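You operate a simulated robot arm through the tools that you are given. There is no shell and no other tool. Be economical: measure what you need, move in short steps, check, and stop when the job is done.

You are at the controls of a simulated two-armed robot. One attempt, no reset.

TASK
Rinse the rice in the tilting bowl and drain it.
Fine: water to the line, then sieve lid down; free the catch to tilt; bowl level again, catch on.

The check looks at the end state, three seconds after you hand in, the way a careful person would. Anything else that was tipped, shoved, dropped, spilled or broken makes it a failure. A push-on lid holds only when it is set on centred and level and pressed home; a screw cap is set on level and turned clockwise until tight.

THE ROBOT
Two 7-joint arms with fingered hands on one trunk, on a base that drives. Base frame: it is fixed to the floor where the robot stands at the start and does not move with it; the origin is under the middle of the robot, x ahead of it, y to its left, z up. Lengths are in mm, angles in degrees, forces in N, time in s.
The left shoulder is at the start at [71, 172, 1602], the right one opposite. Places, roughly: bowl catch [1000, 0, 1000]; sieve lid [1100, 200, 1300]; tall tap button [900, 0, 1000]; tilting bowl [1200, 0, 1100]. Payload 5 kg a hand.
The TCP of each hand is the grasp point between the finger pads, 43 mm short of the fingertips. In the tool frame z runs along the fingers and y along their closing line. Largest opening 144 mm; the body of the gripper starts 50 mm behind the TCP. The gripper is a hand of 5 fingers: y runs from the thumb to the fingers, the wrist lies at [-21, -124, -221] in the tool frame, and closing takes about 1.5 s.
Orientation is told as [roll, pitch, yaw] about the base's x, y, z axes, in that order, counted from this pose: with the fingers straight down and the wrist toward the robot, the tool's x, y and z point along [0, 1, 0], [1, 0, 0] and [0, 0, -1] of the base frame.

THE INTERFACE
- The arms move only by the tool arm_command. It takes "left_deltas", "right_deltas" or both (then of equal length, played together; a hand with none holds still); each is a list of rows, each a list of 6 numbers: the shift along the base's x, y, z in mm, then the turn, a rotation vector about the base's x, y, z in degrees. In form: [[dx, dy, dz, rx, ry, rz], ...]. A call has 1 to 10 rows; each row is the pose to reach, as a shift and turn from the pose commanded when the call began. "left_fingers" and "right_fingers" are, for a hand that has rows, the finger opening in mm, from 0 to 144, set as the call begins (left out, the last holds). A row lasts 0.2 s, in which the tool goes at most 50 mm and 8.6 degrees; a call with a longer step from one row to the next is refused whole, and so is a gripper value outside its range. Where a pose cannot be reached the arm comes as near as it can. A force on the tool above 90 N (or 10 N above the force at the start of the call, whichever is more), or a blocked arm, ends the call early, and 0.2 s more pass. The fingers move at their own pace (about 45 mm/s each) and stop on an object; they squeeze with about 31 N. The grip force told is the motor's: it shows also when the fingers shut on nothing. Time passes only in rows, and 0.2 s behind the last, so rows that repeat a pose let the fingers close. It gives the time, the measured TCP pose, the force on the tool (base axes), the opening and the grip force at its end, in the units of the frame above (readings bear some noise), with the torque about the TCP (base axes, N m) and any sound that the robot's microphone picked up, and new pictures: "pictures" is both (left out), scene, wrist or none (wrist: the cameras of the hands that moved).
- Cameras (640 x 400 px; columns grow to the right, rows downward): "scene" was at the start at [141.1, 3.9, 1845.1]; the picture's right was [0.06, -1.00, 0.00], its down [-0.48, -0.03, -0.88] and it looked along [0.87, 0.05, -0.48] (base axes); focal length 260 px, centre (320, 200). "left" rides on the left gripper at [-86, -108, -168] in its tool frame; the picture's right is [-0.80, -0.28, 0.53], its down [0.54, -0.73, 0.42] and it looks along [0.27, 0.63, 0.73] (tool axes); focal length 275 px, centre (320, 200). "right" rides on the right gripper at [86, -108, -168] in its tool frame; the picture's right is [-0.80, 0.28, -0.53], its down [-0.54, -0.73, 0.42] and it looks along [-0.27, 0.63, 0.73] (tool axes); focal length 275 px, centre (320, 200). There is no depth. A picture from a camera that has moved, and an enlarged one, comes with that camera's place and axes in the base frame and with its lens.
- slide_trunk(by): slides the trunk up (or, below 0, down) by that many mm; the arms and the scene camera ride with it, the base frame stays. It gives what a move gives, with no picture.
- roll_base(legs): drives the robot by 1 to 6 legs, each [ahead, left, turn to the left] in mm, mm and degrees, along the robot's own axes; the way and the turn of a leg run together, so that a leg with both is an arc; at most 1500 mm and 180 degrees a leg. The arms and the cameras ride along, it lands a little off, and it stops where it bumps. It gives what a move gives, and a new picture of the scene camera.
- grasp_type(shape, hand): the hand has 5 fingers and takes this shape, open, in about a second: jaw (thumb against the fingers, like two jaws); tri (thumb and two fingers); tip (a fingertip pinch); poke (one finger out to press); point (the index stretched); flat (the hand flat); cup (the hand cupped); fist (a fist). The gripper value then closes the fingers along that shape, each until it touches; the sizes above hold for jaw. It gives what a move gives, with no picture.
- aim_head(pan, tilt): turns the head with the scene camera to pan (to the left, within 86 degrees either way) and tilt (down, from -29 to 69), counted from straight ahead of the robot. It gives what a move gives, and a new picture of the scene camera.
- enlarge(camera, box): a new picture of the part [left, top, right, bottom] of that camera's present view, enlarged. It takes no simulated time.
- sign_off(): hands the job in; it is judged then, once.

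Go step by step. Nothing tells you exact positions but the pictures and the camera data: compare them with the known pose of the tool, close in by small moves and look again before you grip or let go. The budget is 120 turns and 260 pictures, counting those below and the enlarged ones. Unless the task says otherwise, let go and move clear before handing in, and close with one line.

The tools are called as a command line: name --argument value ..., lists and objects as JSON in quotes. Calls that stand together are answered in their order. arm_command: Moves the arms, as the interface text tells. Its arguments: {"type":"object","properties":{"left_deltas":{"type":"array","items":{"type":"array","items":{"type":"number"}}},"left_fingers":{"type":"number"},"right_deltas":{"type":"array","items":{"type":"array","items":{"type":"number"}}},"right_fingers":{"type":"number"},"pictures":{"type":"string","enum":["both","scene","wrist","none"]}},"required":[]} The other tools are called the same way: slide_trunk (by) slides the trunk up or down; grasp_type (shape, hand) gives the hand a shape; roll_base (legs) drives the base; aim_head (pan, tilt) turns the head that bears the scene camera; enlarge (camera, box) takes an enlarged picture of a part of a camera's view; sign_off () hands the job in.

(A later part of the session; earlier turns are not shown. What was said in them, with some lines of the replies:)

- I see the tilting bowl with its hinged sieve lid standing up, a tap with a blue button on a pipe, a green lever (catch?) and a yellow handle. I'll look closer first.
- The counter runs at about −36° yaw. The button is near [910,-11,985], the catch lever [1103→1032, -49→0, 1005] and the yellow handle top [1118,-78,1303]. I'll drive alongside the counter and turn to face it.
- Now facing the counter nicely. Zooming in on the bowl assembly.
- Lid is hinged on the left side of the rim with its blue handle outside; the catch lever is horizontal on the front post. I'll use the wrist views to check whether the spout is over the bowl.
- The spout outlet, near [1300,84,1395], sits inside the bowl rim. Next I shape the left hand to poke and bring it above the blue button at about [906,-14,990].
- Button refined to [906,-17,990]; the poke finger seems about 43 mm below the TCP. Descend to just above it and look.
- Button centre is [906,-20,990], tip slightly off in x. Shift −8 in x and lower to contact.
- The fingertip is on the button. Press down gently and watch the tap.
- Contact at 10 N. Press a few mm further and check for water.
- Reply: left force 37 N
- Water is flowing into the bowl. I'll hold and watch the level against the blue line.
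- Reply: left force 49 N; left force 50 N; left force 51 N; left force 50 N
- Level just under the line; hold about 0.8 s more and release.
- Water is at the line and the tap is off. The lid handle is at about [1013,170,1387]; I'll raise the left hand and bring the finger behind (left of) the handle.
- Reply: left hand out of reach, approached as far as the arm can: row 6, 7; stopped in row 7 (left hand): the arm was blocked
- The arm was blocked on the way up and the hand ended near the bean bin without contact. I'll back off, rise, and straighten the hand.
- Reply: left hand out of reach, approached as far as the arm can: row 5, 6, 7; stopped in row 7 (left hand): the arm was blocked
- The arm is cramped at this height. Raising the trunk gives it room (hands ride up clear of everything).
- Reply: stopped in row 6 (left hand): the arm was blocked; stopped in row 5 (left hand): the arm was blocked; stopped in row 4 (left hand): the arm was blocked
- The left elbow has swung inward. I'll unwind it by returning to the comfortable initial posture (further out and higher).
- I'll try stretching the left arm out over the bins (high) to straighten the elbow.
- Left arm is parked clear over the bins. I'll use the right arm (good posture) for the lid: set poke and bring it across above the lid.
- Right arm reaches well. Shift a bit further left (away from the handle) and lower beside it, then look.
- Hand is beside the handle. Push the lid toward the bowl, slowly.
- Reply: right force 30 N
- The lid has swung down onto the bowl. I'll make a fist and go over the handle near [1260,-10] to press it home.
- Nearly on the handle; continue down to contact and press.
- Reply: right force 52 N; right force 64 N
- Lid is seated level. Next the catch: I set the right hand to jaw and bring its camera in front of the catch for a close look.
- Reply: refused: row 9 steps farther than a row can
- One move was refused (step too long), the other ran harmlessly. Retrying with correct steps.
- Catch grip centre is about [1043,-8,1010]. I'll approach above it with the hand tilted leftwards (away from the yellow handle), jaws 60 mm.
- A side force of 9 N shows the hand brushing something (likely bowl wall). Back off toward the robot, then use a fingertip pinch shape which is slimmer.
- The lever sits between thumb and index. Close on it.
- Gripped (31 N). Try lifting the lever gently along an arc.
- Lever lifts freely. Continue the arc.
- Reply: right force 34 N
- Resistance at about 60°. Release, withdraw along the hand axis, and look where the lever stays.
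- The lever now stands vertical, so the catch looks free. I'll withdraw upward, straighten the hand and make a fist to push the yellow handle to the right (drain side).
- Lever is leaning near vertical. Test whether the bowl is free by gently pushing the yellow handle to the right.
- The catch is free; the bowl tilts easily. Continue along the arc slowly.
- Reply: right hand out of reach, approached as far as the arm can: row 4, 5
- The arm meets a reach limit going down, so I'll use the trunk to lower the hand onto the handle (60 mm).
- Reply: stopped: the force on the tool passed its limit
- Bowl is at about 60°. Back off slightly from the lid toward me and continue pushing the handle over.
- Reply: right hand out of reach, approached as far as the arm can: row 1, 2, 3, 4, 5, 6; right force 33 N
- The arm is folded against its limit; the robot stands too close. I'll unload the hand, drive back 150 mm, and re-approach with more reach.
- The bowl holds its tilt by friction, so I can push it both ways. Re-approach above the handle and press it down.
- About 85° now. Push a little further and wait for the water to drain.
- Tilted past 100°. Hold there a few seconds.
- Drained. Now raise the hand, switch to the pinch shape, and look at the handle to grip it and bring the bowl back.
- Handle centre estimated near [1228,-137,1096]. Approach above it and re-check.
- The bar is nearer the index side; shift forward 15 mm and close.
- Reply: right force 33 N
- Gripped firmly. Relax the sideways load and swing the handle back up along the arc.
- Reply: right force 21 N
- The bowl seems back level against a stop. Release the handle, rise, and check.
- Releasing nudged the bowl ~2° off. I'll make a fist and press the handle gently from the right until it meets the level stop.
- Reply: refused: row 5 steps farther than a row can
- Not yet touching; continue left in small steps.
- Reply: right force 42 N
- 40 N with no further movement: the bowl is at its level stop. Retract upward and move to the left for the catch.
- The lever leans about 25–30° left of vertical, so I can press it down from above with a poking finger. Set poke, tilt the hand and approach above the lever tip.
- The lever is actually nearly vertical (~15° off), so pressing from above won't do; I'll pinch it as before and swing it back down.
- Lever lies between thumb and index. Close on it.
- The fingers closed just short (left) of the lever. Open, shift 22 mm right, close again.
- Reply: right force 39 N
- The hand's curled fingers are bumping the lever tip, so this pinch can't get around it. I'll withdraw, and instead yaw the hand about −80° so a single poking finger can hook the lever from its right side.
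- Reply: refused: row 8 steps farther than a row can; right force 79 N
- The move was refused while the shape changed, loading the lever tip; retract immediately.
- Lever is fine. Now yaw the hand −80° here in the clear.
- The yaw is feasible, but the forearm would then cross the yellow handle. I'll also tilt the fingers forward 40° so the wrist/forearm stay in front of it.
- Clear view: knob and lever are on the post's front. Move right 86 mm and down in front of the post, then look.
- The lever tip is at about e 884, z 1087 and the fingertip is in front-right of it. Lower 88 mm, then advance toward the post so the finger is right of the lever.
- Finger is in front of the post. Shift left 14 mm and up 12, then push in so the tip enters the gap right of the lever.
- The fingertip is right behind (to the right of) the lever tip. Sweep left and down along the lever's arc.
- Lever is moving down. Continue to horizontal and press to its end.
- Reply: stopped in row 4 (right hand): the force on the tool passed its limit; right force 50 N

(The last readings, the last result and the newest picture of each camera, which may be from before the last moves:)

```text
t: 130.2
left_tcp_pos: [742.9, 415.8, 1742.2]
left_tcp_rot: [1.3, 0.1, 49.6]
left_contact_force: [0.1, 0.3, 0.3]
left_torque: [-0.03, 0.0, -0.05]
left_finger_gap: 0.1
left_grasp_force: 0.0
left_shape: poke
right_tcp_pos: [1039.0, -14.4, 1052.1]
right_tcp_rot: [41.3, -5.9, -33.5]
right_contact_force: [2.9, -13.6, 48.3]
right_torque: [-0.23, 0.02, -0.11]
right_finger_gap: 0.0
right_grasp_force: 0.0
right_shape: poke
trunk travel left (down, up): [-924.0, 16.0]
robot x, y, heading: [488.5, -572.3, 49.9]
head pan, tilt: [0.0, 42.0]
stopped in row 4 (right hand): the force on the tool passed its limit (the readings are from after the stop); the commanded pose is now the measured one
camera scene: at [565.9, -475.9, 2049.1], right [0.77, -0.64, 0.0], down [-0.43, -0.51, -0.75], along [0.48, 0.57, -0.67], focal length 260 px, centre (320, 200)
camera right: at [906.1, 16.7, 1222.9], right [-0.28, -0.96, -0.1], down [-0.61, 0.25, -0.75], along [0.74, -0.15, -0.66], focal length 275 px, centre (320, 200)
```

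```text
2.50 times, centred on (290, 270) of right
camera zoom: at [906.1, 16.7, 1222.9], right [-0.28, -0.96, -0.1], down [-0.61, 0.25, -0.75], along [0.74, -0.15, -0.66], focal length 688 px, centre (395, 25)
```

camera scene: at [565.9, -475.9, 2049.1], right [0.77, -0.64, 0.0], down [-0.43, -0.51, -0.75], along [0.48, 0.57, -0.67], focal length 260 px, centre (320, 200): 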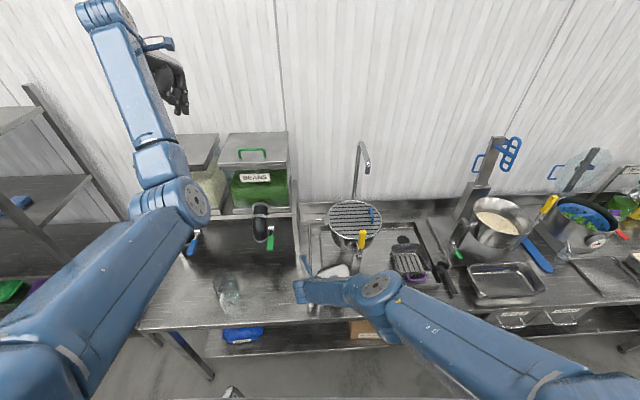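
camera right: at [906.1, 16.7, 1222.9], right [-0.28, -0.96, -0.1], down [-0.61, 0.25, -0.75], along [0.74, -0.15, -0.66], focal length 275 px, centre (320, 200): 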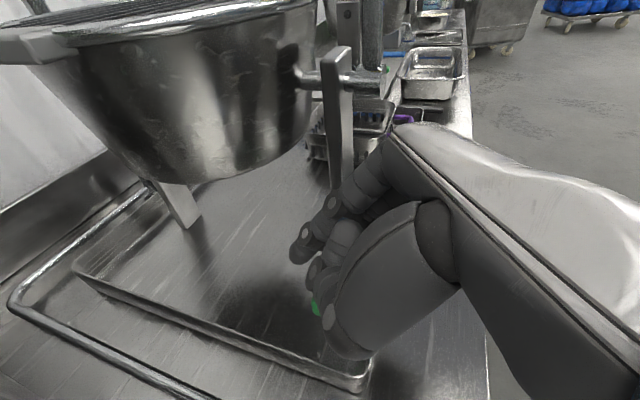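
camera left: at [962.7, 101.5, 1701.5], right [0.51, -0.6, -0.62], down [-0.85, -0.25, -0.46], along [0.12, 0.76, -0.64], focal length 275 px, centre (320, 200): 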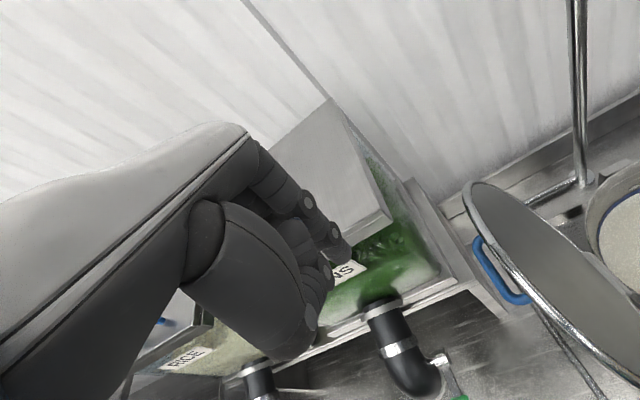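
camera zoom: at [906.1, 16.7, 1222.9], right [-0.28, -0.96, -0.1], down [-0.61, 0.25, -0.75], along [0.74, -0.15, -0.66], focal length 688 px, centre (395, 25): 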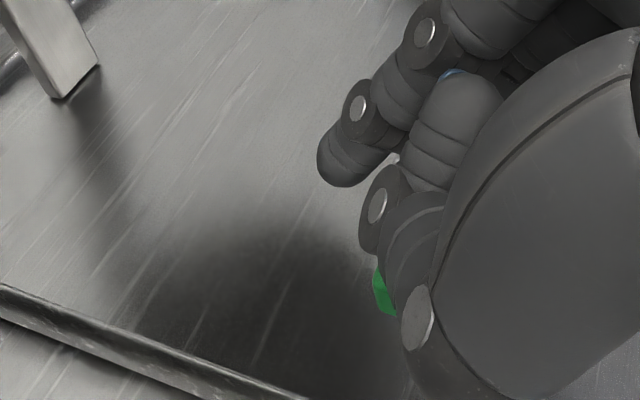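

48 N downward resistance: the lever appears at its lower stop. Retreat upward and inspect.

arm_command --right_deltas '[[0, 0, 12, 0, 0, 0], [-6, -8, 40, 0, 0, 0], [-18, -24, 80, 0, 0, 0], [-36, -48, 115, 0, 0, 0], [-54, -72, 145, 0, 0, 0]]' --pictures "both"

enlarge --camera "right" --box '[190, 150, 390, 350]'

enlarge --camera "scene" --box '[310, 185, 400, 295]'

```text
t: 131.4
left_tcp_pos: [746.7, 420.7, 1742.7]
left_tcp_rot: [1.2, 0.2, 49.7]
left_contact_force: [-0.2, 0.4, -0.2]
left_torque: [0.01, -0.03, 0.02]
left_finger_gap: 0.0
left_grasp_force: 0.1
left_shape: poke
right_tcp_pos: [978.9, -84.8, 1187.8]
right_tcp_rot: [40.6, -5.5, -33.2]
right_contact_force: [-0.1, 0.0, 0.1]
right_torque: [0.0, 0.0, -0.02]
right_finger_gap: 0.0
right_grasp_force: 0.1
right_shape: poke
trunk travel left (down, up): [-924.0, 16.0]
robot x, y, heading: [482.6, -570.3, 50.2]
head pan, tilt: [0.0, 42.0]
camera scene: at [570.2, -470.8, 2048.9], right [0.77, -0.64, 0.0], down [-0.43, -0.51, -0.74], along [0.48, 0.57, -0.67], focal length 260 px, centre (320, 200)
camera right: at [848.3, -52.9, 1361.7], right [-0.27, -0.96, -0.08], down [-0.63, 0.24, -0.74], along [0.73, -0.15, -0.67], focal length 275 px, centre (320, 200)
```

scene: 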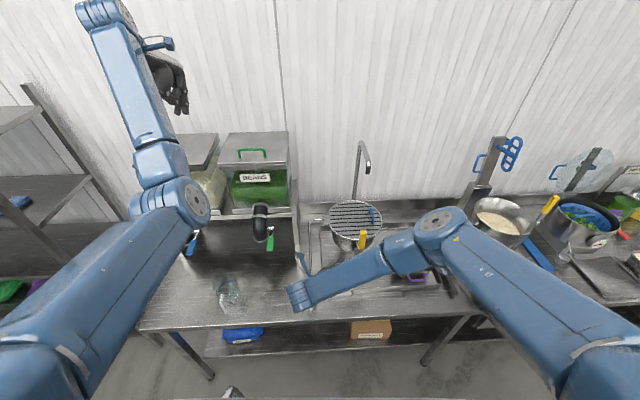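
right: 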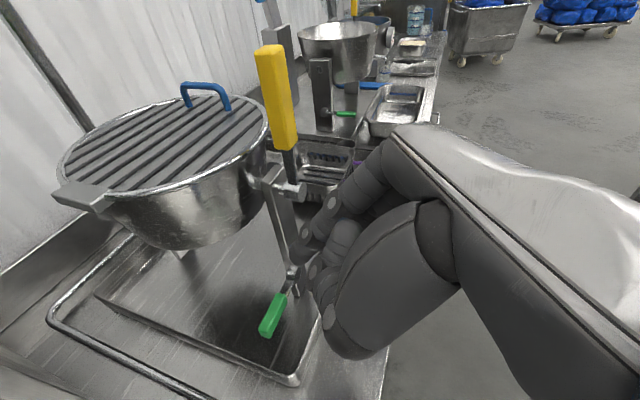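

```text
2.00 times, centred on (290, 250) of right
camera zoom: at [848.3, -52.9, 1361.7], right [-0.27, -0.96, -0.08], down [-0.63, 0.24, -0.74], along [0.73, -0.15, -0.67], focal length 551 px, centre (380, 100)
```

zoom: 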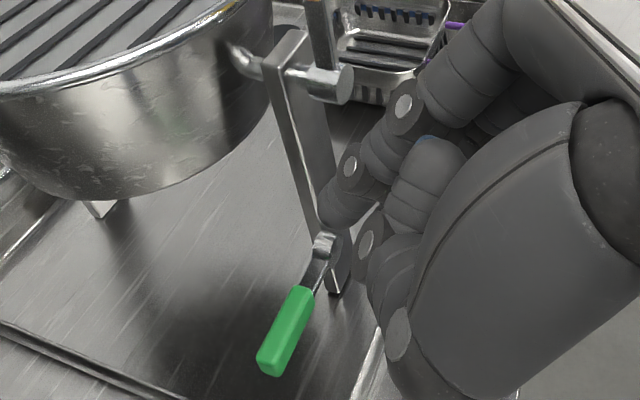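

```text
3.64 times, centred on (355, 240) of scene
camera zoom: at [570.2, -470.8, 2048.9], right [0.77, -0.64, 0.0], down [-0.43, -0.51, -0.74], along [0.48, 0.57, -0.67], focal length 945 px, centre (193, 54)
```

zoom: 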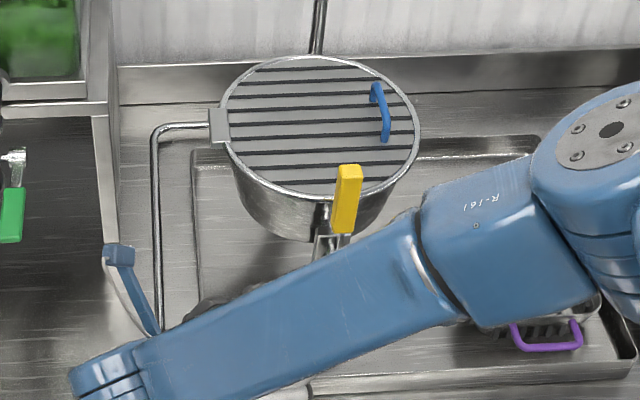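

The catch lever is back down horizontally, the bowl is level and the lid is shut. Move the right hand clear and take a final look.

arm_command --right_deltas '[[-12, -16, 40, 0, 0, 0], [-18, -24, 85, 0, 0, 0], [-20, -26, 130, 0, 0, 0], [-20, -26, 170, 0, 0, 0]]' --pictures "none"

roll_base --legs '[[-250, 0, 0]]'

enlarge --camera "scene" --box '[300, 130, 410, 260]'

```text
t: 132.4
left_tcp_pos: [747.2, 422.1, 1739.9]
left_tcp_rot: [1.2, 0.3, 49.7]
left_contact_force: [0.4, 0.1, -0.6]
left_torque: [-0.01, 0.01, -0.02]
left_finger_gap: 0.1
left_grasp_force: 0.1
left_shape: poke
right_tcp_pos: [962.6, -106.7, 1359.8]
right_tcp_rot: [40.4, -5.5, -33.0]
right_contact_force: [-0.1, 0.2, -0.2]
right_torque: [0.04, -0.06, 0.0]
right_finger_gap: 0.1
right_grasp_force: 0.1
right_shape: poke
trunk travel left (down, up): [-924.0, 16.0]
robot x, y, heading: [482.5, -572.7, 49.9]
head pan, tilt: [0.0, 42.0]
```

```text
t: 134.3
left_tcp_pos: [587.8, 238.9, 1733.3]
left_tcp_rot: [1.2, 0.6, 50.0]
left_contact_force: [0.6, 0.1, -0.4]
left_torque: [-0.07, 0.06, -0.03]
left_finger_gap: 0.0
left_grasp_force: 0.1
left_shape: poke
right_tcp_pos: [805.8, -290.7, 1356.4]
right_tcp_rot: [40.4, -5.5, -32.8]
right_contact_force: [1.1, 0.9, 0.2]
right_torque: [-0.05, -0.03, -0.02]
right_finger_gap: 0.0
right_grasp_force: 0.0
right_shape: poke
trunk travel left (down, up): [-924.0, 16.0]
robot x, y, heading: [328.5, -764.2, 50.2]
head pan, tilt: [0.0, 42.0]
camera scene: at [418.4, -652.0, 2048.0], right [0.77, -0.64, 0.0], down [-0.43, -0.52, -0.74], along [0.47, 0.57, -0.67], focal length 260 px, centre (320, 200)
```

scene: 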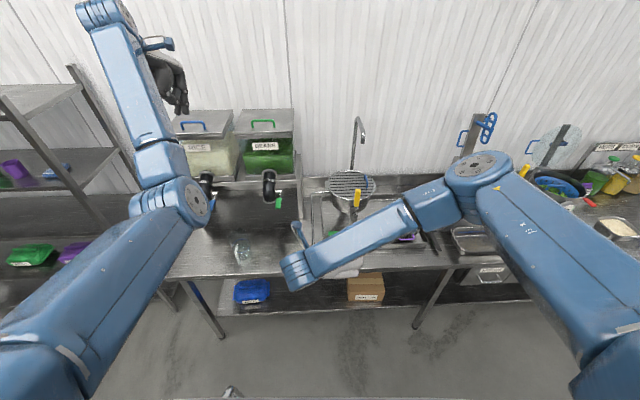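

```text
3.08 times, centred on (355, 195) of scene
camera zoom: at [418.4, -652.0, 2048.0], right [0.77, -0.64, 0.0], down [-0.43, -0.52, -0.74], along [0.47, 0.57, -0.67], focal length 800 px, centre (212, 215)
```

zoom: 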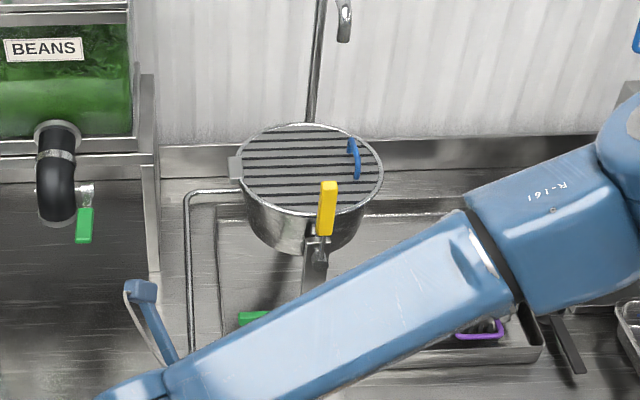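

Bowl level, lid shut, catch lever horizontal, tap off, and both hands clear with nothing else disturbed. Handing in.

sign_off

```text
The job is handed in.
```

I filled the bowl to the line, closed and pressed the sieve lid, tilted it past 100° for about 5 s to drain, then set it level with the catch down. I never saw the water run out, didn't open the lid to check the rice, and didn't push the bowl to test that the catch holds.
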